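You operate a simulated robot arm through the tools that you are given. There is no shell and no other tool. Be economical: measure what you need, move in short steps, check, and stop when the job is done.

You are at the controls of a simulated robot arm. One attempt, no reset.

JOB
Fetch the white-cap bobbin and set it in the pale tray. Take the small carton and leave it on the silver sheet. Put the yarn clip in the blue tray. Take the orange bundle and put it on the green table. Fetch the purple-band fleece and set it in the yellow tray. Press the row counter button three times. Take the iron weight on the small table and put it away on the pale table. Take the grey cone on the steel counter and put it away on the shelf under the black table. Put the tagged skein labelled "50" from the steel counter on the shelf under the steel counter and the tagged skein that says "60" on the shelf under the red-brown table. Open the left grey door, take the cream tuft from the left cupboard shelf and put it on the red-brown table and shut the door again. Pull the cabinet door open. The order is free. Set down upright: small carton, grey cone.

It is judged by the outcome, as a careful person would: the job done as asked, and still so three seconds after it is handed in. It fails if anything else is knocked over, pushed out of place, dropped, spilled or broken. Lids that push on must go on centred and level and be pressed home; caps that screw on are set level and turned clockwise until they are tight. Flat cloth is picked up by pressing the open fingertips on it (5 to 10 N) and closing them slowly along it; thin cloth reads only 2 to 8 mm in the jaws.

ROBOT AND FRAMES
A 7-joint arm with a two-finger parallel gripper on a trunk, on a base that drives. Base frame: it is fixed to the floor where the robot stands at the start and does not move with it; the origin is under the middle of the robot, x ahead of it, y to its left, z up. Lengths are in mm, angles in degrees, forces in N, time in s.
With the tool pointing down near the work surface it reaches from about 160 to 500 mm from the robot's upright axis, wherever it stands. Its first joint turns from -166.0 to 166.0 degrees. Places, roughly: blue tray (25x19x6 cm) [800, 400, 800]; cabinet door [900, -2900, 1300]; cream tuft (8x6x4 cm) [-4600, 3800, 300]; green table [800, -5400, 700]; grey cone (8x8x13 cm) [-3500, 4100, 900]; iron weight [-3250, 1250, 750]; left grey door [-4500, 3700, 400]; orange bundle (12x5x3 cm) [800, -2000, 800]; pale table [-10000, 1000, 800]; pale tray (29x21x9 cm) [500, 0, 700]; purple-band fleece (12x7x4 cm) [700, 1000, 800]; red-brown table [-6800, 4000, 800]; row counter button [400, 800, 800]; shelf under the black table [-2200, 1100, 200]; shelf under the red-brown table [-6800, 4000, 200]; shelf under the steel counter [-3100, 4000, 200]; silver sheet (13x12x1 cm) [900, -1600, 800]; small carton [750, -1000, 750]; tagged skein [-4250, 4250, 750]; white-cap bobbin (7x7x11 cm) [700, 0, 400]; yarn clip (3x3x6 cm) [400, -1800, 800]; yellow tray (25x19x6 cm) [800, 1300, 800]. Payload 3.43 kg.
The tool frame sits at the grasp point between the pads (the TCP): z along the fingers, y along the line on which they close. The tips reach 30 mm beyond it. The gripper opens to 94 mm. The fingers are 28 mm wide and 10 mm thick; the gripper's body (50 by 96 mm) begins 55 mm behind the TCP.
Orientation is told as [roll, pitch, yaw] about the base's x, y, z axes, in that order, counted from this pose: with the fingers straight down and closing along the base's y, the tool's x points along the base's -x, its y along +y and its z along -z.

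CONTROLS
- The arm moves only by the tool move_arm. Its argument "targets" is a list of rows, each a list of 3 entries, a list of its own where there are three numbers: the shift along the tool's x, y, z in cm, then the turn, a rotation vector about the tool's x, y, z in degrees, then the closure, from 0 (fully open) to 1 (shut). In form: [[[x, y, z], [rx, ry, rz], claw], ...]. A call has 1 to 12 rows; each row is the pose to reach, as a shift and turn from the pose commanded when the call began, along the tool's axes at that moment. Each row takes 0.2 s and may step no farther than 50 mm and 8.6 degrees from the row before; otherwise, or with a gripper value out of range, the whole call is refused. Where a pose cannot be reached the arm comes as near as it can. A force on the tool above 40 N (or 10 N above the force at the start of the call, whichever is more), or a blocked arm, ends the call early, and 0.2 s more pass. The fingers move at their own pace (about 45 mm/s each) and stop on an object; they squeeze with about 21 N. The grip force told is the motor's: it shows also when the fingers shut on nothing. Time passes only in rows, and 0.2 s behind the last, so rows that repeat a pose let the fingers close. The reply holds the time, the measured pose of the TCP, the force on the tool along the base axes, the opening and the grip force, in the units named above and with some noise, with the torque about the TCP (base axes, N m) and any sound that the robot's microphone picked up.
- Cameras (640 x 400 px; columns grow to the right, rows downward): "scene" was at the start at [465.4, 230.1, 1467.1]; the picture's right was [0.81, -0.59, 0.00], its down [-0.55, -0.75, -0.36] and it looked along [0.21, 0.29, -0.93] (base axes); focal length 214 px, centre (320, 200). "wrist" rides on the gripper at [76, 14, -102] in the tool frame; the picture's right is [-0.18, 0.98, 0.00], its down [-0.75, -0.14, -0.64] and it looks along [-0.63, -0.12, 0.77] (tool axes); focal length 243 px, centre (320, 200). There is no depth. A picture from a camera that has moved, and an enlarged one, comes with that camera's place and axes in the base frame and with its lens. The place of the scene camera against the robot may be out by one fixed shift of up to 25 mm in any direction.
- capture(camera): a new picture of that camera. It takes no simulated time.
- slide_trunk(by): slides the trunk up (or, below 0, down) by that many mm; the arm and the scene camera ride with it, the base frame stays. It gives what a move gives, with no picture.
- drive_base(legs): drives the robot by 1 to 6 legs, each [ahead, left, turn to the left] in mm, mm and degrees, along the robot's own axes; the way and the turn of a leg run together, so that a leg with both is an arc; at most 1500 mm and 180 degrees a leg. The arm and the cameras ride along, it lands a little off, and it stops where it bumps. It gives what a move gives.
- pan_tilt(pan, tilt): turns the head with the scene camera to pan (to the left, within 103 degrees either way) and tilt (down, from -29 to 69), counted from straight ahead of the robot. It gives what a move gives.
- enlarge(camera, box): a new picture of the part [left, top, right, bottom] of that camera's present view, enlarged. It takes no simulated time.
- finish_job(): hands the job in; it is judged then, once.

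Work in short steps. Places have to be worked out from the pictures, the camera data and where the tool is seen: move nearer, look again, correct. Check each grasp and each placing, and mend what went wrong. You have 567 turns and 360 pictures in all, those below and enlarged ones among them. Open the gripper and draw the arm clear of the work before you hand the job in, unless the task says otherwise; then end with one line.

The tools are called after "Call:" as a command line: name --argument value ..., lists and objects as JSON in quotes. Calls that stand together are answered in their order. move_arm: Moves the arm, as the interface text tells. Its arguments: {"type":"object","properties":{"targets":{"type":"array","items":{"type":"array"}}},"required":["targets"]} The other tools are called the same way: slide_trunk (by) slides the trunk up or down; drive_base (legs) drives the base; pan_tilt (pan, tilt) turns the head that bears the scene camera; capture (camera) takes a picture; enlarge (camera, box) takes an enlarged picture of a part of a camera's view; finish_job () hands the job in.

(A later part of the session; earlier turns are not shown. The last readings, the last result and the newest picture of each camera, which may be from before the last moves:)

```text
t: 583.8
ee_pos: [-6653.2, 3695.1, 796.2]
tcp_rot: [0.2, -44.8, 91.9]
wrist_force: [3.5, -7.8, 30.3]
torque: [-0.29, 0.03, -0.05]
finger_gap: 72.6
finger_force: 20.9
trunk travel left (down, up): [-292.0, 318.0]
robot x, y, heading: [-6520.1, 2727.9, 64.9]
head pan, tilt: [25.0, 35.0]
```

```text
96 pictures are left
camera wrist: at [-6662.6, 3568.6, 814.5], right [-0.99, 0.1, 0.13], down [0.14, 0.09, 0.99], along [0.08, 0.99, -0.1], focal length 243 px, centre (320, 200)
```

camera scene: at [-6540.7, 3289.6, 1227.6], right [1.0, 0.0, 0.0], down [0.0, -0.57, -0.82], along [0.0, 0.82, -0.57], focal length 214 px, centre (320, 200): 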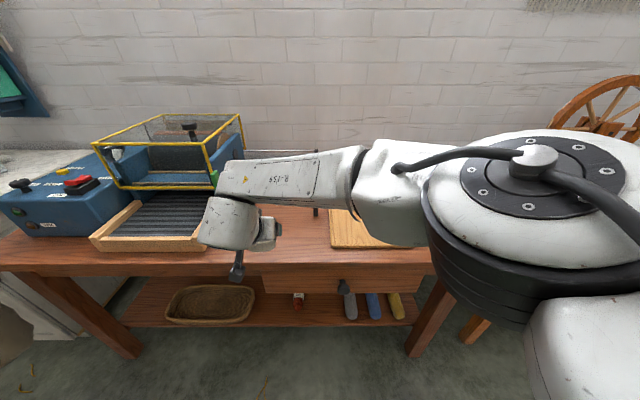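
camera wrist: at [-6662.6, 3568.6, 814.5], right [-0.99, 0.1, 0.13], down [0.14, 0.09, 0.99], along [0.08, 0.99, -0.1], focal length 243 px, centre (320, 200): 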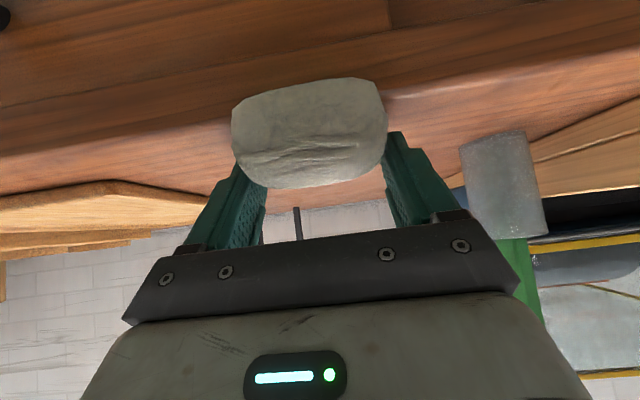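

Contact, but the tuft is close to the table's front edge (≈3668). Lift 20 mm, move 45 mm further in, and set down again.

Call:
move_arm --targets '[[[-1, 0, -1], [0, 0, 0], 1], [[-1.7, 0, -1.7], [0, 0, 0], 1]]'

Call:
drive_base --legs '[[41, 20, 0]]'

Call:
move_arm --targets '[[[0.5, 0, 0.5], [0, 0, 0], 1], [[1, 0, 1], [0, 0, 0], 1], [[1.4, 0, 1.4], [0, 0, 0], 1], [[1.7, 0, 1.7], [0, 0, 0], 1]]'

Call:
capture --camera "wrist"

```text
t: 584.4
ee_pos: [-6651.8, 3694.2, 813.4]
tcp_rot: [-0.1, -44.3, 92.1]
wrist_force: [0.2, -0.2, 0.5]
torque: [0.0, -0.01, -0.02]
finger_gap: 72.6
finger_force: 21.5
trunk travel left (down, up): [-292.0, 318.0]
robot x, y, heading: [-6520.7, 2726.5, 64.9]
head pan, tilt: [25.0, 35.0]
```

```text
t: 585.3
ee_pos: [-6652.5, 3741.3, 814.2]
tcp_rot: [0.1, -44.4, 92.0]
wrist_force: [0.2, 0.3, -0.9]
torque: [0.03, -0.03, 0.03]
finger_gap: 72.8
finger_force: 21.0
trunk travel left (down, up): [-292.0, 318.0]
robot x, y, heading: [-6519.2, 2776.5, 64.8]
head pan, tilt: [25.0, 35.0]
```

```text
t: 586.3
ee_pos: [-6653.7, 3741.7, 795.2]
tcp_rot: [0.1, -44.8, 91.9]
wrist_force: [3.2, -7.1, 29.8]
torque: [-0.59, -0.09, 0.0]
finger_gap: 72.8
finger_force: 20.9
trunk travel left (down, up): [-292.0, 318.0]
robot x, y, heading: [-6519.9, 2774.0, 64.9]
head pan, tilt: [25.0, 35.0]
```

```text
95 pictures are left
camera wrist: at [-6663.2, 3614.4, 814.5], right [-0.99, 0.1, 0.13], down [0.14, 0.09, 0.99], along [0.08, 0.99, -0.1], focal length 243 px, centre (320, 200)
```

wrist: 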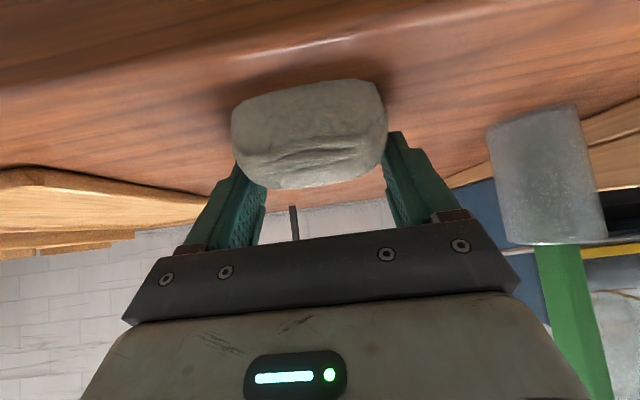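

Well on the table now. Release and retract along the tool axis.

Call:
move_arm --targets '[[[-0.3, 0, -0.3], [0, 0, 0], 0.8], [[-0.3, 0, -0.3], [0, 0, 0], 0.4], [[-0.3, 0, -0.3], [0, 0, 0], 0], [[-0.3, 0, -0.3], [0, 0, 0], 0], [[-0.3, 0, -3], [0, 0, 0], 0], [[-0.3, 0, -6.5], [0, 0, 0], 0], [[-0.3, 0, -10], [0, 0, 0], 0], [[-0.3, 0, -13.5], [0, 0, 0], 0]]'

Call:
capture --camera "wrist"

```text
t: 588.1
ee_pos: [-6650.6, 3648.9, 887.6]
tcp_rot: [0.0, -44.3, 92.0]
wrist_force: [0.4, -0.3, -0.5]
torque: [0.02, 0.04, 0.0]
finger_gap: 93.7
finger_force: 0.1
trunk travel left (down, up): [-292.0, 318.0]
robot x, y, heading: [-6518.3, 2774.8, 64.8]
head pan, tilt: [25.0, 35.0]
```

```text
94 pictures are left
camera wrist: at [-6660.3, 3521.6, 909.1], right [-0.99, 0.1, 0.13], down [0.14, 0.1, 0.99], along [0.08, 0.99, -0.11], focal length 243 px, centre (320, 200)
```

wrist: 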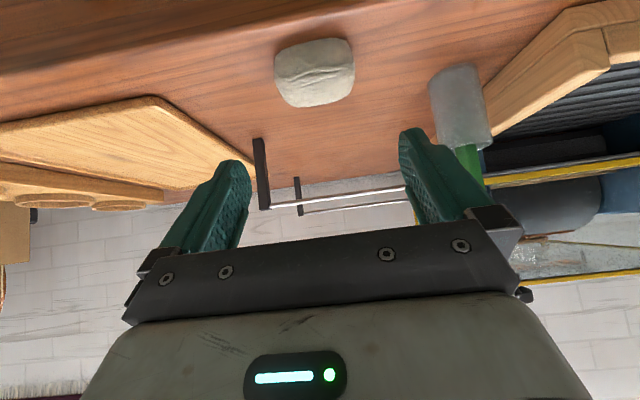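

Tuft placed. Now shut the cupboard door: leave the table, lower the arm, close the gripper as a pusher, and come to the west (outer) side of the open door.

Call:
drive_base --legs '[[-362, -170, 0]]'

Call:
slide_trunk --by -290

Call:
move_arm --targets '[[[2.8, 0, 2.9], [0, 0, 0], 1], [[5.6, 0, 5.8], [0, 0, 0], 1], [[8.3, 0, 8.6], [0, 0, 0], 1], [[10, 0, 10.4], [0, 0, 0], 1]]'

Call:
drive_base --legs '[[334, -710, 0], [313, -665, 0]]'

Call:
capture --camera "wrist"

Call:
capture --camera "scene"

```text
t: 590.6
ee_pos: [-6649.1, 3247.3, 887.5]
tcp_rot: [0.0, -44.4, 91.9]
wrist_force: [-0.1, 0.0, 0.1]
torque: [0.0, 0.01, 0.01]
finger_gap: 93.8
finger_force: 0.1
trunk travel left (down, up): [-292.0, 318.0]
robot x, y, heading: [-6519.5, 2375.5, 64.5]
head pan, tilt: [25.0, 35.0]
```

```text
t: 593.5
ee_pos: [-6648.9, 3248.8, 598.9]
tcp_rot: [0.0, -44.4, 92.0]
wrist_force: [-0.1, 0.8, -0.2]
torque: [-0.03, 0.0, 0.0]
finger_gap: 94.1
finger_force: 0.1
trunk travel left (down, up): [-2.0, 608.0]
robot x, y, heading: [-6521.8, 2373.4, 64.6]
head pan, tilt: [25.0, 35.0]
```

```text
t: 594.5
ee_pos: [-6649.1, 3249.2, 454.7]
tcp_rot: [0.0, -44.3, 92.0]
wrist_force: [-0.4, 0.2, 0.0]
torque: [-0.01, 0.02, 0.02]
finger_gap: 5.3
finger_force: 0.0
trunk travel left (down, up): [-2.0, 608.0]
robot x, y, heading: [-6521.4, 2371.9, 64.8]
head pan, tilt: [25.0, 35.0]
```

```text
t: 602.3
ee_pos: [-5135.8, 3252.4, 454.5]
tcp_rot: [0.0, -44.4, 92.3]
wrist_force: [-0.5, -0.7, 0.3]
torque: [-0.03, 0.0, -0.02]
finger_gap: 0.0
finger_force: 21.1
trunk travel left (down, up): [-2.0, 608.0]
robot x, y, heading: [-5001.5, 2376.7, 65.0]
head pan, tilt: [25.0, 35.0]
```

```text
93 pictures are left
camera wrist: at [-5144.7, 3126.6, 474.3], right [-0.99, 0.09, 0.13], down [0.14, 0.1, 0.99], along [0.08, 0.99, -0.11], focal length 243 px, centre (320, 200)
```

wrist: 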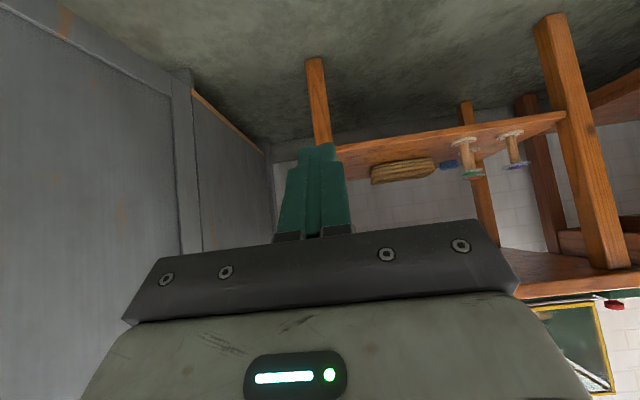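

```text
92 pictures are left
camera scene: at [-5000.6, 2939.8, 937.5], right [1.0, 0.0, 0.0], down [0.0, -0.57, -0.82], along [0.0, 0.82, -0.57], focal length 214 px, centre (320, 200)
```

scene: 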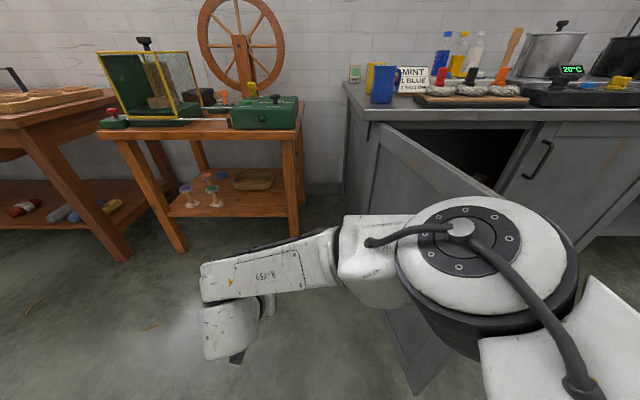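

The elbow hub is already resting against the door's outer face (door ≈ 63° open). I'll use it to push the door further toward closing along its arc.

Call:
drive_base --legs '[[122, -109, 0], [149, -62, 0]]'

Call:
capture --camera "scene"

```text
t: 604.8
ee_pos: [-4866.8, 3427.8, 453.4]
tcp_rot: [0.1, -44.4, 92.4]
wrist_force: [0.6, -0.5, 0.4]
torque: [-0.01, 0.0, 0.0]
finger_gap: 0.0
finger_force: 21.0
trunk travel left (down, up): [-2.0, 608.0]
robot x, y, heading: [-4730.6, 2556.0, 65.1]
head pan, tilt: [25.0, 35.0]
```

```text
91 pictures are left
camera scene: at [-4732.1, 3114.2, 937.5], right [1.0, 0.0, 0.0], down [0.0, -0.57, -0.82], along [0.0, 0.82, -0.57], focal length 214 px, centre (320, 200)
```

scene: 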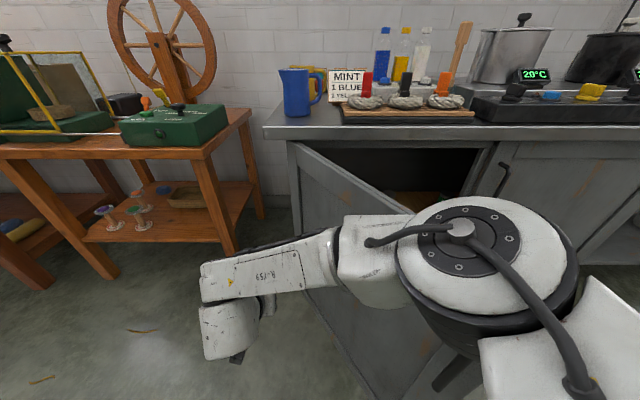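

Door ≈35–40° now. Back off, extend the arm, and push the rest with the hand from the south.

Call:
drive_base --legs '[[-408, -190, 0], [188, -403, 0]]'

Call:
move_arm --targets '[[[-2.2, 0.6, 2.1], [0, 0, 0], 1], [[-4.4, 1.2, 4.1], [0, 0, 0], 1], [[-6.5, 1.8, 6.2], [0, 0, 0], 1]]'

Call:
capture --camera "wrist"

Call:
capture --camera "scene"

```text
t: 609.8
ee_pos: [-4421.1, 2979.5, 454.5]
tcp_rot: [0.1, -44.4, 92.4]
wrist_force: [0.3, -0.1, -0.7]
torque: [0.01, -0.03, 0.03]
finger_gap: 0.1
finger_force: 21.2
trunk travel left (down, up): [-2.0, 608.0]
robot x, y, heading: [-4287.4, 2105.1, 65.1]
head pan, tilt: [25.0, 35.0]
```

```text
t: 610.6
ee_pos: [-4442.5, 3069.4, 455.0]
tcp_rot: [0.0, -44.4, 92.5]
wrist_force: [0.1, 0.2, 0.0]
torque: [0.01, -0.02, -0.04]
finger_gap: 0.0
finger_force: 21.2
trunk travel left (down, up): [-2.0, 608.0]
robot x, y, heading: [-4285.6, 2106.6, 65.2]
head pan, tilt: [25.0, 35.0]
```

```text
90 pictures are left
camera wrist: at [-4451.3, 2942.8, 474.7], right [-0.99, 0.09, 0.13], down [0.14, 0.1, 0.99], along [0.08, 0.99, -0.11], focal length 243 px, centre (320, 200)
```

wrist: 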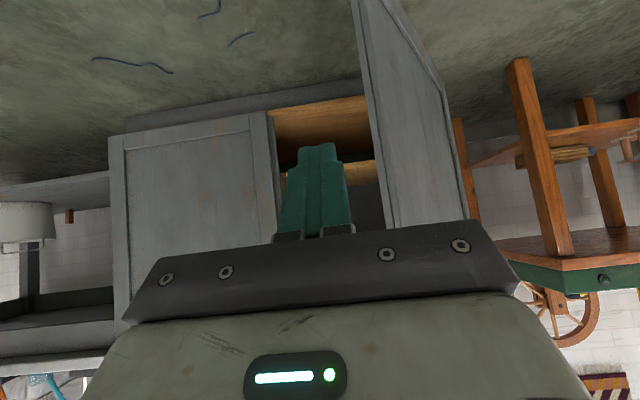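

```text
89 pictures are left
camera scene: at [-4285.0, 2666.2, 937.5], right [1.0, 0.0, 0.0], down [0.0, -0.57, -0.82], along [0.0, 0.82, -0.57], focal length 214 px, centre (320, 200)
```

scene: 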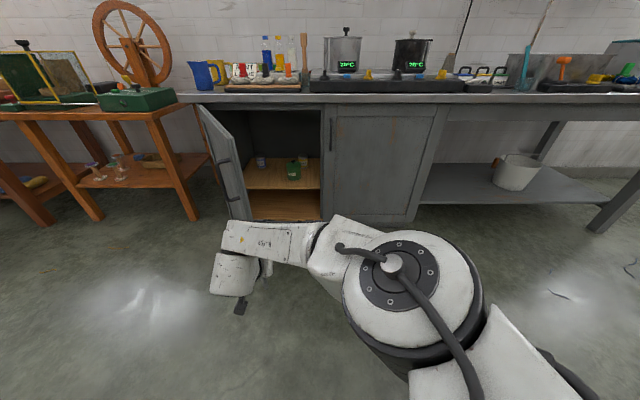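

The door has swung back to ≈56°. I'll put the hand on its outer (SW) side and push along its arc with the fingertips.

Call:
drive_base --legs '[[-66, 143, 0], [182, 84, 0]]'

Call:
capture --camera "wrist"

Call:
capture --camera "scene"

```text
t: 613.2
ee_pos: [-4600.7, 3272.4, 456.1]
tcp_rot: [0.1, -44.4, 92.5]
wrist_force: [-0.3, -0.1, -0.7]
torque: [0.0, -0.01, -0.01]
finger_gap: 0.2
finger_force: 21.2
trunk travel left (down, up): [-2.0, 608.0]
robot x, y, heading: [-4442.7, 2307.0, 65.3]
head pan, tilt: [25.0, 35.0]
```

```text
88 pictures are left
camera wrist: at [-4610.5, 3145.7, 474.8], right [-0.99, 0.09, 0.13], down [0.14, 0.1, 0.99], along [0.08, 0.99, -0.11], focal length 243 px, centre (320, 200)
```

wrist: 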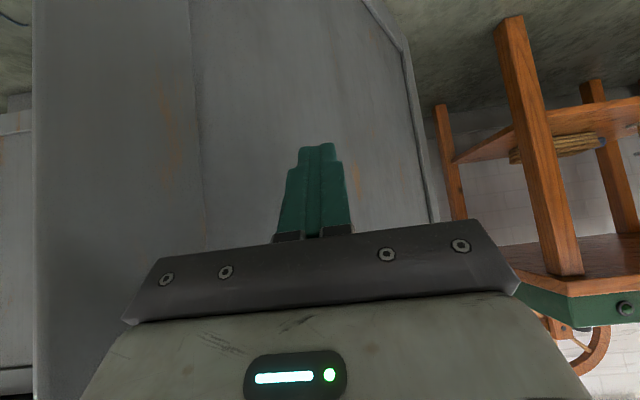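

```text
87 pictures are left
camera scene: at [-4443.8, 2869.6, 937.5], right [1.0, 0.0, 0.0], down [0.0, -0.57, -0.82], along [0.0, 0.82, -0.57], focal length 214 px, centre (320, 200)
```

scene: 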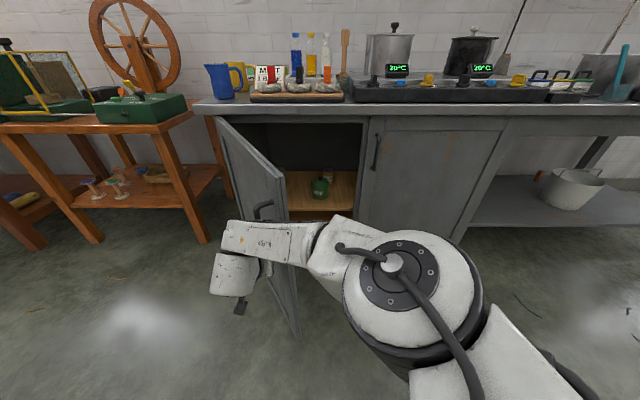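

Call:
drive_base --legs '[[78, -31, 0], [77, -32, 0]]'

Call:
capture --camera "scene"

```text
t: 615.0
ee_pos: [-4479.3, 3386.7, 455.5]
tcp_rot: [0.0, -44.4, 92.6]
wrist_force: [0.0, -0.3, 0.3]
torque: [-0.01, -0.02, 0.01]
finger_gap: 0.1
finger_force: 21.4
trunk travel left (down, up): [-2.0, 608.0]
robot x, y, heading: [-4323.7, 2424.5, 65.1]
head pan, tilt: [25.0, 35.0]
```

```text
86 pictures are left
camera scene: at [-4321.6, 2983.4, 937.5], right [1.0, 0.0, 0.0], down [0.0, -0.57, -0.82], along [0.0, 0.82, -0.57], focal length 214 px, centre (320, 200)
```

scene: 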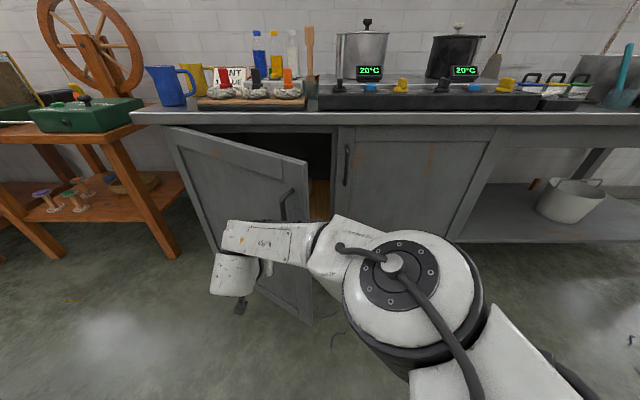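

Closing nicely. Continue along the arc.

Call:
drive_base --legs '[[72, -7, 0], [73, -6, 0]]'

Call:
capture --camera "scene"

Call:
capture --camera "wrist"

```text
t: 616.6
ee_pos: [-4407.1, 3514.5, 455.1]
tcp_rot: [0.0, -44.4, 92.6]
wrist_force: [0.3, -0.2, -0.2]
torque: [0.02, 0.02, 0.01]
finger_gap: 0.1
finger_force: 20.6
trunk travel left (down, up): [-2.0, 608.0]
robot x, y, heading: [-4247.0, 2552.4, 65.4]
head pan, tilt: [25.0, 35.0]
```

```text
85 pictures are left
camera scene: at [-4248.3, 3111.0, 937.5], right [1.0, 0.0, 0.0], down [0.0, -0.57, -0.82], along [0.0, 0.82, -0.57], focal length 214 px, centre (320, 200)
```

scene: 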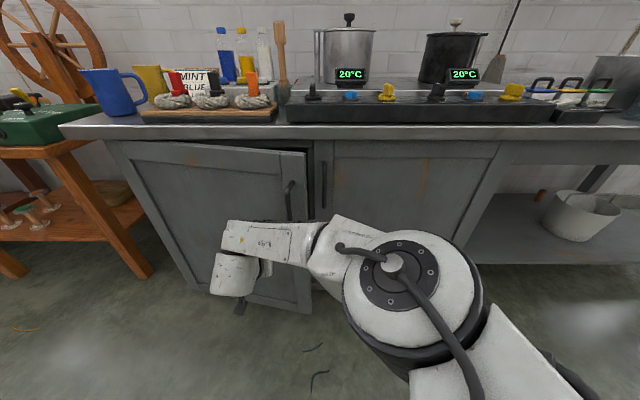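

```text
84 pictures are left
camera wrist: at [-4415.1, 3387.2, 474.8], right [-0.99, 0.09, 0.13], down [0.14, 0.1, 0.99], along [0.07, 0.99, -0.11], focal length 243 px, centre (320, 200)
```

wrist: 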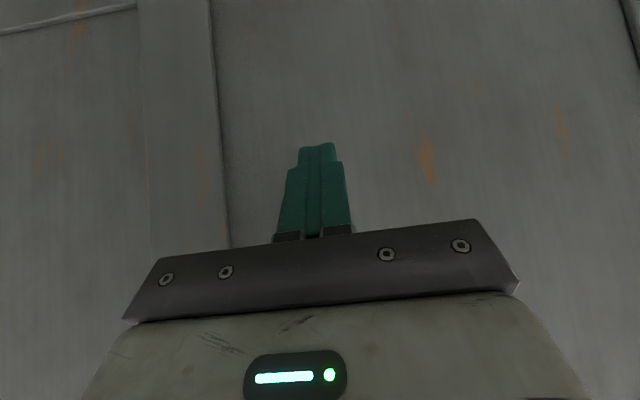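

Nearly shut. Push north until it seats.

Call:
drive_base --legs '[[60, 22, 0]]'

Call:
move_arm --targets '[[[-0.7, 0, 0.7], [0, 0, 0], 1], [[-1.4, 0, 1.4], [0, 0, 0], 1], [[-2.1, 0, 2.1], [0, 0, 0], 1]]'

Call:
capture --camera "scene"

```text
t: 617.6
ee_pos: [-4400.9, 3578.6, 455.0]
tcp_rot: [0.0, -44.4, 92.5]
wrist_force: [-0.5, 0.6, -0.7]
torque: [0.02, 0.01, 0.0]
finger_gap: 0.0
finger_force: 21.1
trunk travel left (down, up): [-2.0, 608.0]
robot x, y, heading: [-4239.8, 2615.7, 65.2]
head pan, tilt: [25.0, 35.0]
```

```text
t: 618.4
ee_pos: [-4401.4, 3608.3, 454.7]
tcp_rot: [0.0, -44.3, 92.5]
wrist_force: [-1.1, 0.3, 0.3]
torque: [0.0, 0.02, 0.01]
finger_gap: 0.1
finger_force: 20.7
trunk travel left (down, up): [-2.0, 608.0]
robot x, y, heading: [-4240.3, 2614.0, 65.2]
head pan, tilt: [25.0, 35.0]
```

```text
83 pictures are left
camera scene: at [-4243.1, 3175.4, 937.5], right [1.0, 0.0, 0.0], down [0.0, -0.57, -0.82], along [0.0, 0.82, -0.57], focal length 214 px, centre (320, 200)
```

scene: 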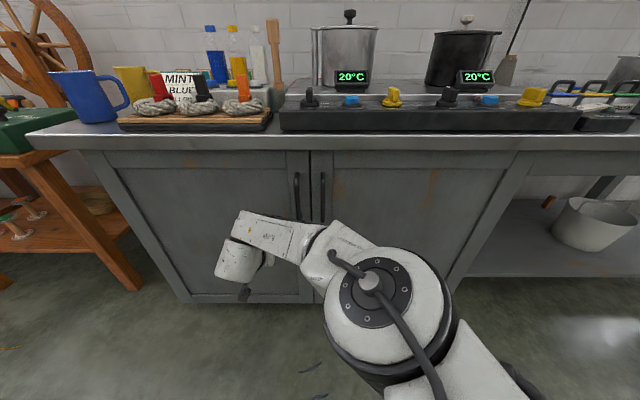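

Call:
move_arm --targets '[[[-0.4, 0, 0.4], [0, 0, 0], 1], [[-0.8, 0, 0.8], [0, 0, 0], 1], [[-1.2, 0, 1.2], [0, 0, 0], 1], [[-1.6, 0, 1.6], [0, 0, 0], 1], [[-2, 0, 2], [0, 0, 0], 1]]'

Call:
enlarge --camera "scene" --box '[90, 130, 410, 330]'

```text
t: 619.6
ee_pos: [-4404.0, 3636.0, 454.1]
tcp_rot: [0.1, -44.3, 92.5]
wrist_force: [-0.5, 0.5, 0.4]
torque: [-0.01, 0.0, -0.02]
finger_gap: 0.3
finger_force: 20.8
trunk travel left (down, up): [-2.0, 608.0]
robot x, y, heading: [-4242.3, 2612.3, 65.3]
head pan, tilt: [25.0, 35.0]
```

```text
2.00 times, centred on (250, 230) of scene
camera zoom: at [-4243.1, 3175.4, 937.5], right [1.0, 0.0, 0.0], down [0.0, -0.57, -0.82], along [0.0, 0.82, -0.57], focal length 429 px, centre (460, 140)
```

zoom: 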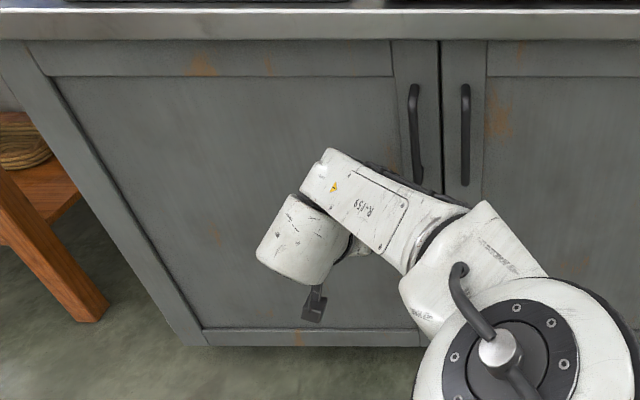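

Call:
move_arm --targets '[[[-0.3, 0, 0.3], [0, 0, 0], 1], [[-0.6, 0, 0.6], [0, 0, 0], 1], [[-0.9, 0, 0.9], [0, 0, 0], 1], [[-1.2, 0, 1.2], [0, 0, 0], 1]]'

Call:
enlarge --camera "scene" --box '[90, 130, 410, 330]'

```text
t: 620.4
ee_pos: [-4406.7, 3643.3, 452.1]
tcp_rot: [-0.1, -44.0, 92.7]
wrist_force: [-0.7, -3.8, 1.9]
torque: [-0.01, 0.05, 0.01]
finger_gap: 0.2
finger_force: 21.0
trunk travel left (down, up): [-2.0, 608.0]
robot x, y, heading: [-4237.9, 2616.1, 65.3]
head pan, tilt: [25.0, 35.0]
stopped in row 3: the force on the tool passed its limit at 49 N (the readings are from after the stop); the commanded pose is now the measured one
```

```text
2.00 times, centred on (250, 230) of scene
camera zoom: at [-4242.8, 3174.7, 937.5], right [1.0, 0.0, 0.0], down [0.0, -0.57, -0.82], along [0.0, 0.82, -0.57], focal length 429 px, centre (460, 140)
```

zoom: 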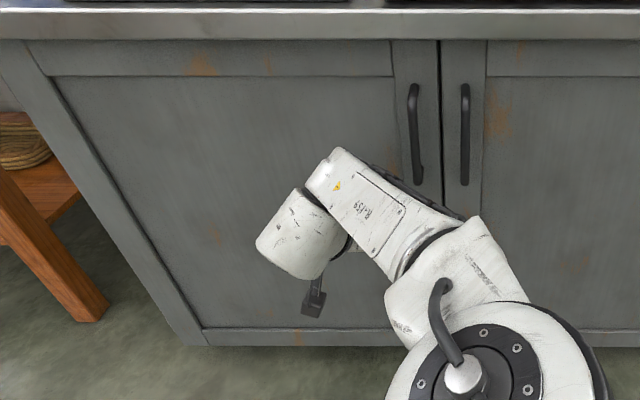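

The door is firmly shut. Next the remaining tagged skein and the grey cone behind the pots. Back off and set the tool straight down.

Call:
drive_base --legs '[[-363, -167, 0]]'

Call:
move_arm --targets '[[[1.4, -2, -3.5], [1, 4.3, 2.6], 0.5], [[2.8, -4, -6.9], [2.1, 8.6, 5.2], 0], [[4.2, -6, -10.4], [3.2, 12.9, 7.8], 0], [[5.6, -8, -13.8], [4.2, 17.2, 10.4], 0], [[7, -10, -17.3], [5.3, 21.6, 13], 0], [[8.5, -11.9, -20.7], [6.3, 25.9, 15.5], 0], [[9.9, -13.9, -24.2], [7.4, 30.2, 18.1], 0], [[11.3, -15.9, -27.6], [8.4, 34.5, 20.7], 0], [[12.7, -17.9, -31.1], [9.5, 38.8, 23.3], 0], [[14.1, -19.9, -34.5], [10.5, 43.1, 25.9], 0]]'

```text
t: 622.8
ee_pos: [-4402.9, 3245.1, 451.8]
tcp_rot: [0.0, -44.0, 92.5]
wrist_force: [-1.8, -0.3, -0.4]
torque: [0.01, -0.02, 0.0]
finger_gap: 0.0
finger_force: 21.1
trunk travel left (down, up): [-2.0, 608.0]
robot x, y, heading: [-4241.9, 2213.7, 65.1]
head pan, tilt: [25.0, 35.0]
```

```text
t: 625.0
ee_pos: [-4189.4, 2912.2, 602.9]
tcp_rot: [-0.1, 0.0, 65.1]
wrist_force: [-0.2, -0.1, 0.1]
torque: [0.0, 0.0, 0.02]
finger_gap: 93.9
finger_force: 0.1
trunk travel left (down, up): [-2.0, 608.0]
robot x, y, heading: [-4242.0, 2218.9, 64.9]
head pan, tilt: [25.0, 35.0]
```

Call:
drive_base --legs '[[151, 577, 0], [0, 0, -25]]'

Call:
slide_trunk --by 400

Call:
slide_trunk --by 150

Call:
drive_base --legs '[[823, 276, 0]]'

Call:
pan_tilt --pan 10 --tilt 40

Call:
capture --camera "scene"

Call:
capture --camera "wrist"

```text
t: 629.7
ee_pos: [-4361.8, 3207.6, 602.7]
tcp_rot: [-0.2, 0.0, 40.3]
wrist_force: [-0.2, 0.0, 0.5]
torque: [0.01, -0.01, -0.01]
finger_gap: 94.1
finger_force: 0.0
trunk travel left (down, up): [-2.0, 608.0]
robot x, y, heading: [-4703.2, 2597.6, 40.0]
head pan, tilt: [25.0, 35.0]
```

```text
t: 633.5
ee_pos: [-4362.1, 3207.0, 1003.2]
tcp_rot: [-0.2, -0.1, 40.2]
wrist_force: [0.6, 0.8, 0.4]
torque: [-0.01, 0.0, 0.0]
finger_gap: 94.0
finger_force: 0.1
trunk travel left (down, up): [-402.0, 208.0]
robot x, y, heading: [-4702.7, 2596.3, 40.0]
head pan, tilt: [25.0, 35.0]
```

```text
t: 635.3
ee_pos: [-4362.5, 3206.4, 1153.0]
tcp_rot: [-0.1, -0.1, 40.2]
wrist_force: [-0.1, 0.4, -0.4]
torque: [0.01, 0.0, -0.02]
finger_gap: 94.0
finger_force: 0.0
trunk travel left (down, up): [-552.0, 58.0]
robot x, y, heading: [-4704.6, 2598.2, 40.5]
head pan, tilt: [25.0, 35.0]
```

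```text
t: 639.9
ee_pos: [-3916.0, 3962.5, 1152.5]
tcp_rot: [-0.2, -0.1, 40.8]
wrist_force: [-0.5, -0.6, -0.4]
torque: [-0.01, -0.03, -0.01]
finger_gap: 94.0
finger_force: 0.0
trunk travel left (down, up): [-552.0, 58.0]
robot x, y, heading: [-4252.0, 3350.4, 40.9]
head pan, tilt: [25.0, 35.0]
```

```text
t: 640.7
ee_pos: [-3916.9, 3962.4, 1152.7]
tcp_rot: [-0.1, -0.2, 40.9]
wrist_force: [0.2, 0.1, -0.8]
torque: [0.02, -0.04, 0.0]
finger_gap: 94.0
finger_force: 0.1
trunk travel left (down, up): [-552.0, 58.0]
robot x, y, heading: [-4248.2, 3351.0, 40.7]
head pan, tilt: [10.0, 40.0]
```

```text
80 pictures are left
camera scene: at [-3998.7, 3840.5, 1480.0], right [0.78, -0.63, 0.0], down [-0.41, -0.5, -0.77], along [0.48, 0.59, -0.64], focal length 214 px, centre (320, 200)
```

scene: 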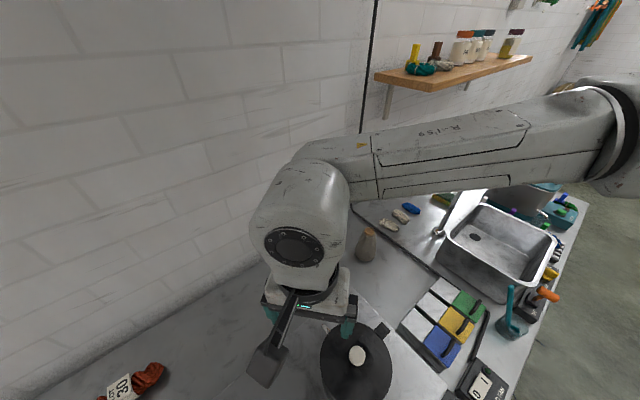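

```text
79 pictures are left
camera wrist: at [-3983.4, 3923.2, 1254.9], right [-0.5, 0.86, 0.0], down [0.66, 0.39, 0.64], along [0.56, 0.32, -0.77], focal length 243 px, centre (320, 200)
```

wrist: 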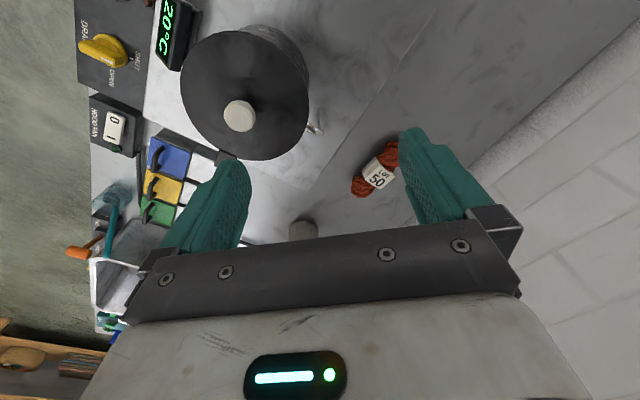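

"LOT 50" confirmed at about (−3783, 4177). Move over it at height with yaw −8°.

Call:
move_arm --targets '[[[-3.4, 1.1, 0], [0, 0, 7], 0], [[-6.8, 2.1, 0], [0, 0, 14], 0], [[-10.2, 3.2, 0], [0, 0, 21], 0], [[-13.7, 4.3, 0], [0, 0, 28], 0], [[-17.1, 5.4, 0], [0, 0, 35], 0], [[-20.5, 6.4, 0], [0, 0, 42], 0], [[-23.9, 7.5, 0], [0, 0, 49], 0]]'

Call:
capture --camera "wrist"

```text
t: 642.3
ee_pos: [-3784.8, 4176.9, 1151.8]
tcp_rot: [0.0, -0.1, -8.3]
wrist_force: [0.4, -1.0, 0.9]
torque: [0.02, 0.0, -0.01]
finger_gap: 93.9
finger_force: 0.1
trunk travel left (down, up): [-552.0, 58.0]
robot x, y, heading: [-4250.9, 3349.2, 40.7]
head pan, tilt: [10.0, 40.0]
```

```text
78 pictures are left
camera wrist: at [-3858.1, 4200.9, 1254.2], right [0.32, 0.95, 0.0], down [0.72, -0.25, 0.64], along [0.61, -0.21, -0.77], focal length 243 px, centre (320, 200)
```

wrist: 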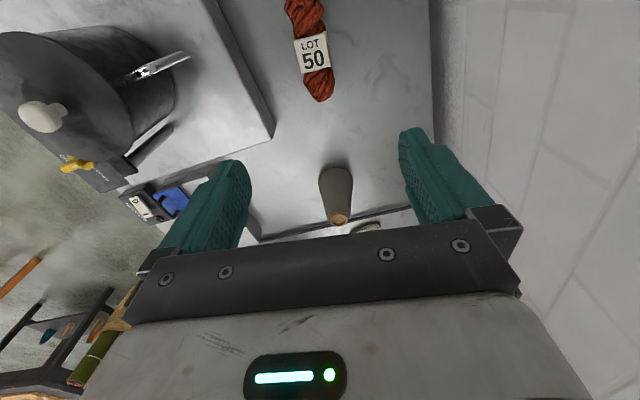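

Center over it (shift −9, −11; yaw −11°). Lower the trunk 200, then check.

Call:
move_arm --targets '[[[0.7, -1.2, 0], [0, 0, 2.7], 0]]'

Call:
slide_trunk --by -200

Call:
capture --camera "wrist"

Call:
capture --camera "scene"

```text
t: 642.7
ee_pos: [-3791.9, 4164.6, 1152.5]
tcp_rot: [0.0, -0.2, -10.7]
wrist_force: [-0.8, -0.9, -1.1]
torque: [0.01, 0.01, 0.02]
finger_gap: 93.8
finger_force: 0.1
trunk travel left (down, up): [-552.0, 58.0]
robot x, y, heading: [-4251.8, 3348.3, 40.6]
head pan, tilt: [10.0, 40.0]
```

```text
t: 644.9
ee_pos: [-3793.0, 4165.3, 952.1]
tcp_rot: [0.0, -0.1, -10.8]
wrist_force: [-0.1, -0.6, 0.3]
torque: [-0.01, 0.01, -0.01]
finger_gap: 94.1
finger_force: 0.0
trunk travel left (down, up): [-352.0, 258.0]
robot x, y, heading: [-4248.2, 3347.0, 40.6]
head pan, tilt: [10.0, 40.0]
```

```text
77 pictures are left
camera wrist: at [-3865.7, 4192.8, 1054.4], right [0.36, 0.93, 0.0], down [0.71, -0.28, 0.64], along [0.6, -0.23, -0.77], focal length 243 px, centre (320, 200)
```

wrist: 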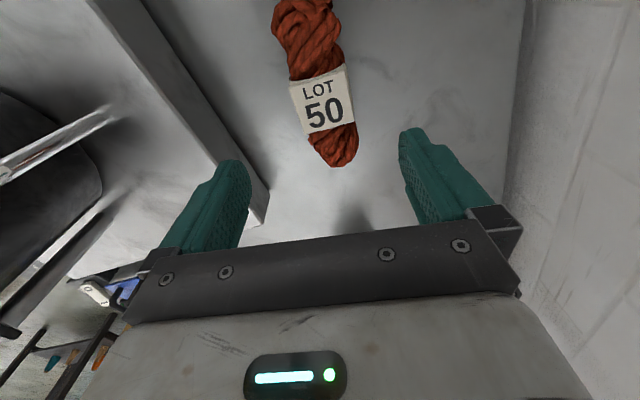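

```text
76 pictures are left
camera scene: at [-3998.7, 3840.5, 1280.0], right [0.77, -0.63, 0.0], down [-0.41, -0.5, -0.77], along [0.48, 0.59, -0.64], focal length 214 px, centre (320, 200)
```

scene: 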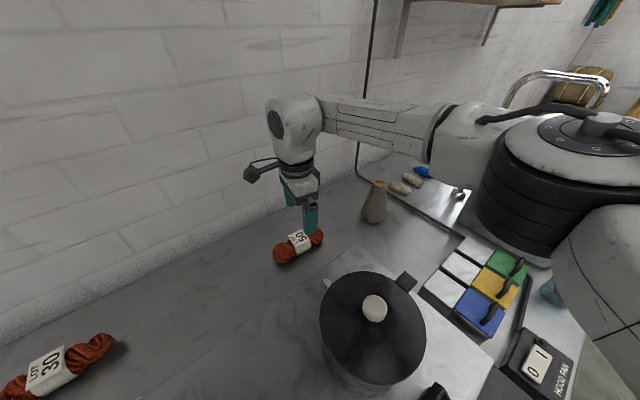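

Call:
move_arm --targets '[[[0.8, 0, 3], [0, 0, 0], 0], [[0.8, 0, 6], [0, 0, 0], 0], [[0.8, 0, 9], [0, 0, 0], 0], [[0.8, 0, 11], [0, 0, 0], 0], [[0.8, 0, 11.7], [0, 0, 0], 0], [[0.8, 0, 12.2], [0, 0, 0], 0]]'

Call:
move_arm --targets '[[[0, 0, -0.3], [0, 0, 0], 0.3], [[0, 0, -0.3], [0, 0, 0], 0.6], [[0, 0, -0.3], [0, 0, 0], 1], [[0, 0, -0.3], [0, 0, 0], 1], [[0, 0, -0.3], [0, 0, 0], 1], [[0, 0, -0.3], [0, 0, 0], 1]]'

```text
t: 646.3
ee_pos: [-3799.0, 4166.2, 829.1]
tcp_rot: [-0.1, -0.2, -10.8]
wrist_force: [0.3, 0.5, 0.0]
torque: [0.01, 0.02, -0.01]
finger_gap: 94.0
finger_force: 0.3
trunk travel left (down, up): [-352.0, 258.0]
robot x, y, heading: [-4247.5, 3351.5, 40.8]
head pan, tilt: [10.0, 40.0]
```

```text
t: 647.7
ee_pos: [-3799.8, 4166.5, 833.4]
tcp_rot: [-0.1, 0.0, -10.8]
wrist_force: [-0.4, -0.1, 0.7]
torque: [0.0, 0.0, -0.01]
finger_gap: 53.9
finger_force: 21.0
trunk travel left (down, up): [-352.0, 258.0]
robot x, y, heading: [-4249.2, 3349.0, 40.8]
head pan, tilt: [10.0, 40.0]
```

Gripped skein 50. Raise (trunk 200, arm 120), and reverse out to the free spot, then lower.

Call:
slide_trunk --by 200

Call:
move_arm --targets '[[[0, 0, -4], [0, 0, 0], 1], [[0, 0, -8], [0, 0, 0], 1], [[0, 0, -12], [0, 0, 0], 1]]'

Call:
move_arm --targets '[[[3, -3, 0], [0, 0, -7], 1], [[6, -6, 0], [0, 0, -14], 1], [[9, -9, 0], [0, 0, -21], 1], [[11, -12, 0], [0, 0, -28], 1], [[13, -15, 0], [0, 0, -35], 1], [[15, -18, 0], [0, 0, -43], 1], [[17, -21, 0], [0, 0, -51], 1]]'

Call:
drive_base --legs '[[-823, -276, 0]]'

Call:
slide_trunk --by -400

Call:
capture --camera "wrist"

```text
t: 649.8
ee_pos: [-3801.6, 4166.2, 1033.8]
tcp_rot: [0.1, 0.0, -10.8]
wrist_force: [0.5, -0.7, -0.4]
torque: [-0.03, -0.02, 0.0]
finger_gap: 53.7
finger_force: 21.1
trunk travel left (down, up): [-552.0, 58.0]
robot x, y, heading: [-4250.1, 3352.1, 40.6]
head pan, tilt: [10.0, 40.0]
```

```text
t: 650.6
ee_pos: [-3800.3, 4166.9, 1153.8]
tcp_rot: [0.0, -0.1, -10.8]
wrist_force: [0.4, -0.3, -0.5]
torque: [0.0, 0.02, 0.0]
finger_gap: 54.1
finger_force: 21.1
trunk travel left (down, up): [-552.0, 58.0]
robot x, y, heading: [-4247.2, 3345.8, 40.7]
head pan, tilt: [10.0, 40.0]
```

```text
t: 652.2
ee_pos: [-4007.4, 3992.4, 1153.3]
tcp_rot: [0.0, 0.1, 40.3]
wrist_force: [-0.6, 1.0, -0.3]
torque: [0.0, 0.03, 0.02]
finger_gap: 53.9
finger_force: 21.5
trunk travel left (down, up): [-552.0, 58.0]
robot x, y, heading: [-4254.6, 3345.6, 40.8]
head pan, tilt: [10.0, 40.0]
```

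```text
t: 656.8
ee_pos: [-4448.5, 3245.4, 1152.9]
tcp_rot: [-0.1, 0.1, 40.3]
wrist_force: [-0.3, 0.6, -0.5]
torque: [-0.03, 0.03, -0.01]
finger_gap: 53.7
finger_force: 21.3
trunk travel left (down, up): [-552.0, 58.0]
robot x, y, heading: [-4691.4, 2602.4, 41.0]
head pan, tilt: [10.0, 40.0]
```

```text
t: 660.6
ee_pos: [-4449.6, 3246.7, 752.9]
tcp_rot: [-0.1, 0.0, 40.4]
wrist_force: [-0.8, -0.1, -0.3]
torque: [0.0, 0.02, 0.01]
finger_gap: 53.8
finger_force: 20.8
trunk travel left (down, up): [-152.0, 458.0]
robot x, y, heading: [-4689.0, 2601.1, 40.9]
head pan, tilt: [10.0, 40.0]
```

```text
75 pictures are left
camera wrist: at [-4516.5, 3207.0, 855.5], right [-0.5, 0.87, 0.0], down [0.66, 0.38, 0.64], along [0.56, 0.32, -0.77], focal length 243 px, centre (320, 200)
```

wrist: 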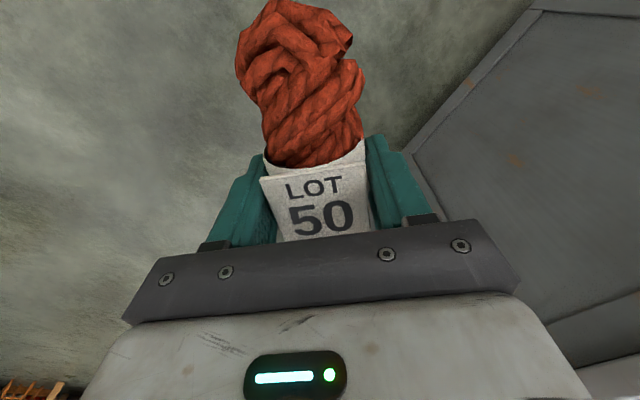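

Call:
drive_base --legs '[[480, -682, 0]]'

Call:
move_arm --targets '[[[-3.3, 0.6, 0], [-2.7, -5.9, -4.4], 1], [[-6.7, 1.2, 0], [-5.4, -11.8, -8.9], 1], [[-10, 1.8, 0], [-8.2, -17.7, -13.3], 1], [[-13.3, 2.4, 0], [-10.9, -23.6, -17.8], 1], [[-16.7, 3, 0], [-13.6, -29.5, -22.2], 1], [[-20, 3.6, 0], [-16.3, -35.3, -26.6], 1], [[-23.3, 4.2, 0], [-19, -41.2, -31.1], 1], [[-26.6, 4.8, 0], [-21.8, -47.1, -35.5], 1], [[-30, 5.4, 0], [-24.5, -53, -40], 1], [[-33.3, 6, 0], [-27.2, -58.9, -44.4], 1]]'

Call:
slide_trunk --by -152

Call:
move_arm --targets '[[[4.2, 0, 2.1], [0, 0, 0], 1], [[8.4, 0, 4.2], [0, 0, 0], 1], [[12.6, 0, 6.3], [0, 0, 0], 1], [[16.8, 0, 8.4], [0, 0, 0], 1], [[21, 0, 10.5], [0, 0, 0], 1], [[24, 0, 12], [0, 0, 0], 1]]'

Call:
pan_tilt --pan 35 --tilt 30

Call:
capture --camera "scene"

```text
t: 665.1
ee_pos: [-3638.0, 3053.6, 753.6]
tcp_rot: [-0.1, 0.0, 40.4]
wrist_force: [0.9, 0.8, -0.5]
torque: [-0.03, -0.02, 0.0]
finger_gap: 53.5
finger_force: 20.3
trunk travel left (down, up): [-152.0, 458.0]
robot x, y, heading: [-3877.1, 2410.2, 40.8]
head pan, tilt: [10.0, 40.0]
```

```text
t: 667.3
ee_pos: [-3422.5, 3314.3, 754.8]
tcp_rot: [-0.5, -63.1, 90.5]
wrist_force: [-1.3, 0.5, -0.2]
torque: [-0.03, 0.03, 0.0]
finger_gap: 53.9
finger_force: 21.0
trunk travel left (down, up): [-152.0, 458.0]
robot x, y, heading: [-3877.4, 2408.9, 40.7]
head pan, tilt: [10.0, 40.0]
```

```text
t: 669.1
ee_pos: [-3423.4, 3313.5, 600.6]
tcp_rot: [-0.2, -62.9, 90.2]
wrist_force: [-0.3, 0.6, -1.0]
torque: [0.02, 0.0, 0.01]
finger_gap: 53.6
finger_force: 21.4
trunk travel left (down, up): [0.0, 610.0]
robot x, y, heading: [-3878.4, 2406.0, 40.9]
head pan, tilt: [10.0, 40.0]
```

```text
t: 670.5
ee_pos: [-3423.7, 3311.7, 332.7]
tcp_rot: [-0.2, -63.1, 90.1]
wrist_force: [-0.2, 0.0, 0.1]
torque: [-0.05, 0.0, 0.0]
finger_gap: 53.7
finger_force: 21.2
trunk travel left (down, up): [0.0, 610.0]
robot x, y, heading: [-3877.4, 2404.9, 41.2]
head pan, tilt: [10.0, 40.0]
```

```text
t: 671.4
ee_pos: [-3422.1, 3312.0, 332.6]
tcp_rot: [-0.3, -63.0, 90.2]
wrist_force: [0.3, 0.3, -0.8]
torque: [-0.03, -0.02, -0.02]
finger_gap: 53.6
finger_force: 21.3
trunk travel left (down, up): [0.0, 610.0]
robot x, y, heading: [-3878.2, 2411.5, 41.0]
head pan, tilt: [35.0, 30.0]
```

```text
74 pictures are left
camera scene: at [-3659.6, 2922.2, 943.5], right [0.97, -0.24, 0.0], down [-0.12, -0.49, -0.87], along [0.21, 0.84, -0.5], focal length 214 px, centre (320, 200)
```

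scene: 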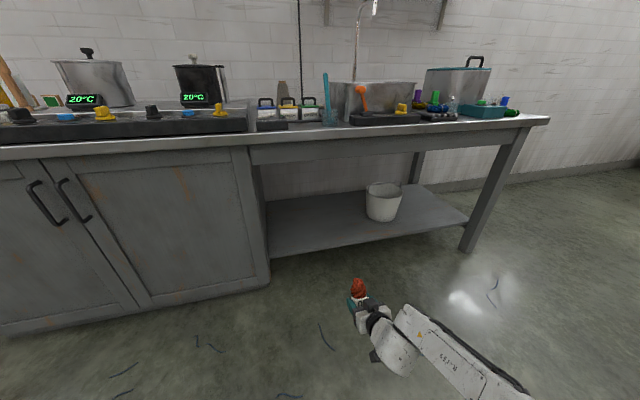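

Shelf (z≈210, front y≈3724) is free left of the bucket. Raise 20 mm and drive north 580 mm.

Call:
move_arm --targets '[[[-1.8, 0, -0.9], [0, 0, 0], 1]]'

Call:
drive_base --legs '[[381, 438, 0]]'

Call:
move_arm --targets '[[[0.9, 0, 0.45], [0, 0, 0], 1], [[1.8, 0, 0.9], [0, 0, 0], 1], [[2.7, 0, 1.35], [0, 0, 0], 1], [[3.6, 0, 1.8], [0, 0, 0], 1], [[4.5, 0, 2.3], [0, 0, 0], 1]]'

Call:
capture --camera "wrist"

```text
t: 671.8
ee_pos: [-3422.4, 3311.4, 355.0]
tcp_rot: [-0.3, -63.0, 90.3]
wrist_force: [-0.5, 0.2, 0.2]
torque: [-0.01, 0.0, -0.04]
finger_gap: 53.9
finger_force: 20.2
trunk travel left (down, up): [0.0, 610.0]
robot x, y, heading: [-3875.9, 2409.8, 40.7]
head pan, tilt: [35.0, 30.0]
```

```text
t: 675.0
ee_pos: [-3424.0, 3892.3, 353.3]
tcp_rot: [-0.2, -63.0, 90.3]
wrist_force: [-0.3, 0.4, -0.2]
torque: [0.02, -0.01, 0.01]
finger_gap: 53.6
finger_force: 20.9
trunk travel left (down, up): [0.0, 610.0]
robot x, y, heading: [-3880.6, 2986.3, 41.1]
head pan, tilt: [35.0, 30.0]
```

```text
t: 676.2
ee_pos: [-3423.6, 3891.7, 303.0]
tcp_rot: [-0.2, -63.0, 90.2]
wrist_force: [0.4, -0.1, -0.5]
torque: [-0.01, -0.04, 0.03]
finger_gap: 53.6
finger_force: 21.1
trunk travel left (down, up): [0.0, 610.0]
robot x, y, heading: [-3881.6, 2986.4, 40.8]
head pan, tilt: [35.0, 30.0]
```

```text
73 pictures are left
camera wrist: at [-3439.0, 3765.1, 280.4], right [-0.98, 0.08, 0.16], down [0.14, -0.23, 0.96], along [0.12, 0.97, 0.21], focal length 243 px, centre (320, 200)
```

wrist: 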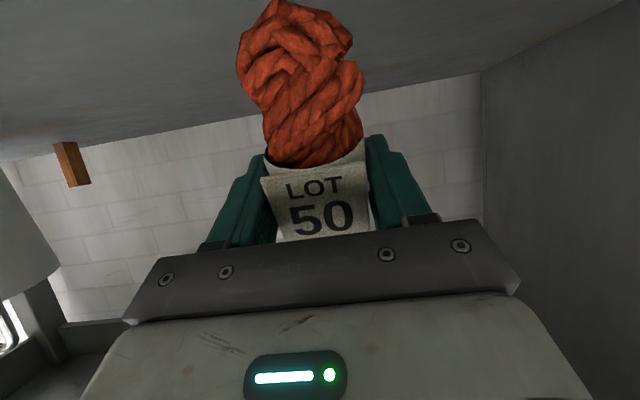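

Call:
move_arm --targets '[[[0.5, 0, 0.25], [0, 0, 0], 1], [[1, 0, 0.5], [0, 0, 0], 1], [[1.5, 0, 0.75], [0, 0, 0], 1], [[2, 0, 1], [0, 0, 0], 1], [[2.5, 0, 1.3], [0, 0, 0], 1], [[3, 0, 1.5], [0, 0, 0], 1]]'

```text
t: 677.6
ee_pos: [-3424.6, 3891.1, 270.0]
tcp_rot: [-0.1, -63.2, 90.1]
wrist_force: [0.3, -0.2, 13.1]
torque: [-0.21, 0.06, -0.05]
finger_gap: 53.7
finger_force: 20.8
trunk travel left (down, up): [0.0, 610.0]
robot x, y, heading: [-3881.4, 2987.6, 41.1]
head pan, tilt: [35.0, 30.0]
```

Contact (13 N). Release and retract.

Call:
move_arm --targets '[[[0, 0, 0], [0, 0, 0], 0.8], [[0, 0, 0], [0, 0, 0], 0.5], [[0, 0, 0], [0, 0, 0], 0.2], [[0, 0, 0], [0, 0, 0], 0], [[0, 0, 0], [0, 0, 0], 0], [[0, 0, -3], [0, 0, 0], 0], [[0, 0, -6], [0, 0, 0], 0], [[0, 0, -9], [0, 0, 0], 0], [[0, 0, -13], [0, 0, 0], 0]]'

Call:
capture --camera "wrist"

```text
t: 679.6
ee_pos: [-3426.8, 3777.3, 327.1]
tcp_rot: [-0.3, -62.9, 90.3]
wrist_force: [-0.3, 0.4, -0.3]
torque: [0.02, -0.01, -0.01]
finger_gap: 94.1
finger_force: 0.1
trunk travel left (down, up): [0.0, 610.0]
robot x, y, heading: [-3879.7, 2988.2, 40.8]
head pan, tilt: [35.0, 30.0]
```

```text
72 pictures are left
camera wrist: at [-3440.2, 3650.3, 306.0], right [-0.98, 0.08, 0.16], down [0.14, -0.23, 0.96], along [0.12, 0.97, 0.21], focal length 243 px, centre (320, 200)
```

wrist: 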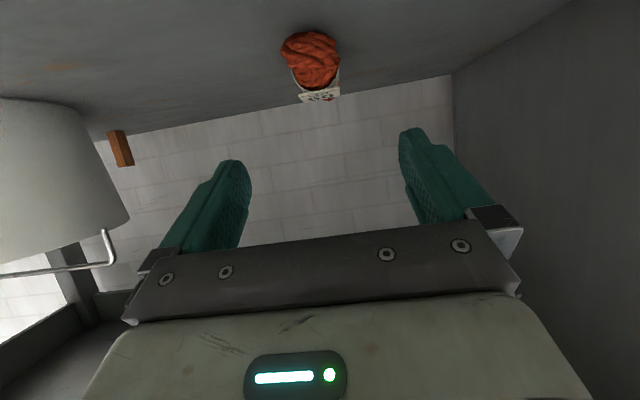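

Skein 50 is on the shelf under the steel counter. Next the grey cone (≈(−3558, 4150)): keep this tool pose so the cone stays upright. Back out, go west to the rack-free spot, and raise.

Call:
drive_base --legs '[[-328, -378, 0], [-530, 715, 0]]'

Call:
slide_trunk --by 400

Call:
slide_trunk --by 200

Call:
move_arm --targets '[[[-4, 0, -2], [0, 0, 0], 0], [[-8, 0, -4], [0, 0, 0], 0], [[-12, 0, -6], [0, 0, 0], 0], [[-16, 0, -8], [0, 0, 0], 0]]'

```text
t: 686.9
ee_pos: [-4296.5, 3472.7, 327.0]
tcp_rot: [-0.2, -63.0, 90.7]
wrist_force: [1.0, -0.1, 0.0]
torque: [0.01, 0.03, -0.01]
finger_gap: 94.0
finger_force: 0.1
trunk travel left (down, up): [0.0, 610.0]
robot x, y, heading: [-4742.8, 2680.6, 41.3]
head pan, tilt: [35.0, 30.0]
```

```text
t: 690.7
ee_pos: [-4295.8, 3471.4, 726.6]
tcp_rot: [-0.1, -63.0, 90.8]
wrist_force: [-1.0, 0.6, -0.8]
torque: [0.0, 0.01, -0.01]
finger_gap: 93.9
finger_force: 0.2
trunk travel left (down, up): [-400.0, 210.0]
robot x, y, heading: [-4745.1, 2681.0, 41.4]
head pan, tilt: [35.0, 30.0]
```

```text
t: 692.9
ee_pos: [-4296.5, 3472.5, 926.4]
tcp_rot: [-0.2, -62.9, 90.8]
wrist_force: [-0.3, 0.1, 0.2]
torque: [0.0, -0.01, 0.0]
finger_gap: 94.2
finger_force: 0.0
trunk travel left (down, up): [-600.0, 10.0]
robot x, y, heading: [-4746.7, 2678.9, 41.4]
head pan, tilt: [35.0, 30.0]
```

```text
t: 693.9
ee_pos: [-4296.0, 3473.8, 1106.0]
tcp_rot: [-0.2, -63.0, 90.7]
wrist_force: [-0.5, -0.1, -0.7]
torque: [0.0, -0.01, -0.01]
finger_gap: 94.1
finger_force: 0.0
trunk travel left (down, up): [-600.0, 10.0]
robot x, y, heading: [-4745.5, 2680.3, 41.4]
head pan, tilt: [35.0, 30.0]
```

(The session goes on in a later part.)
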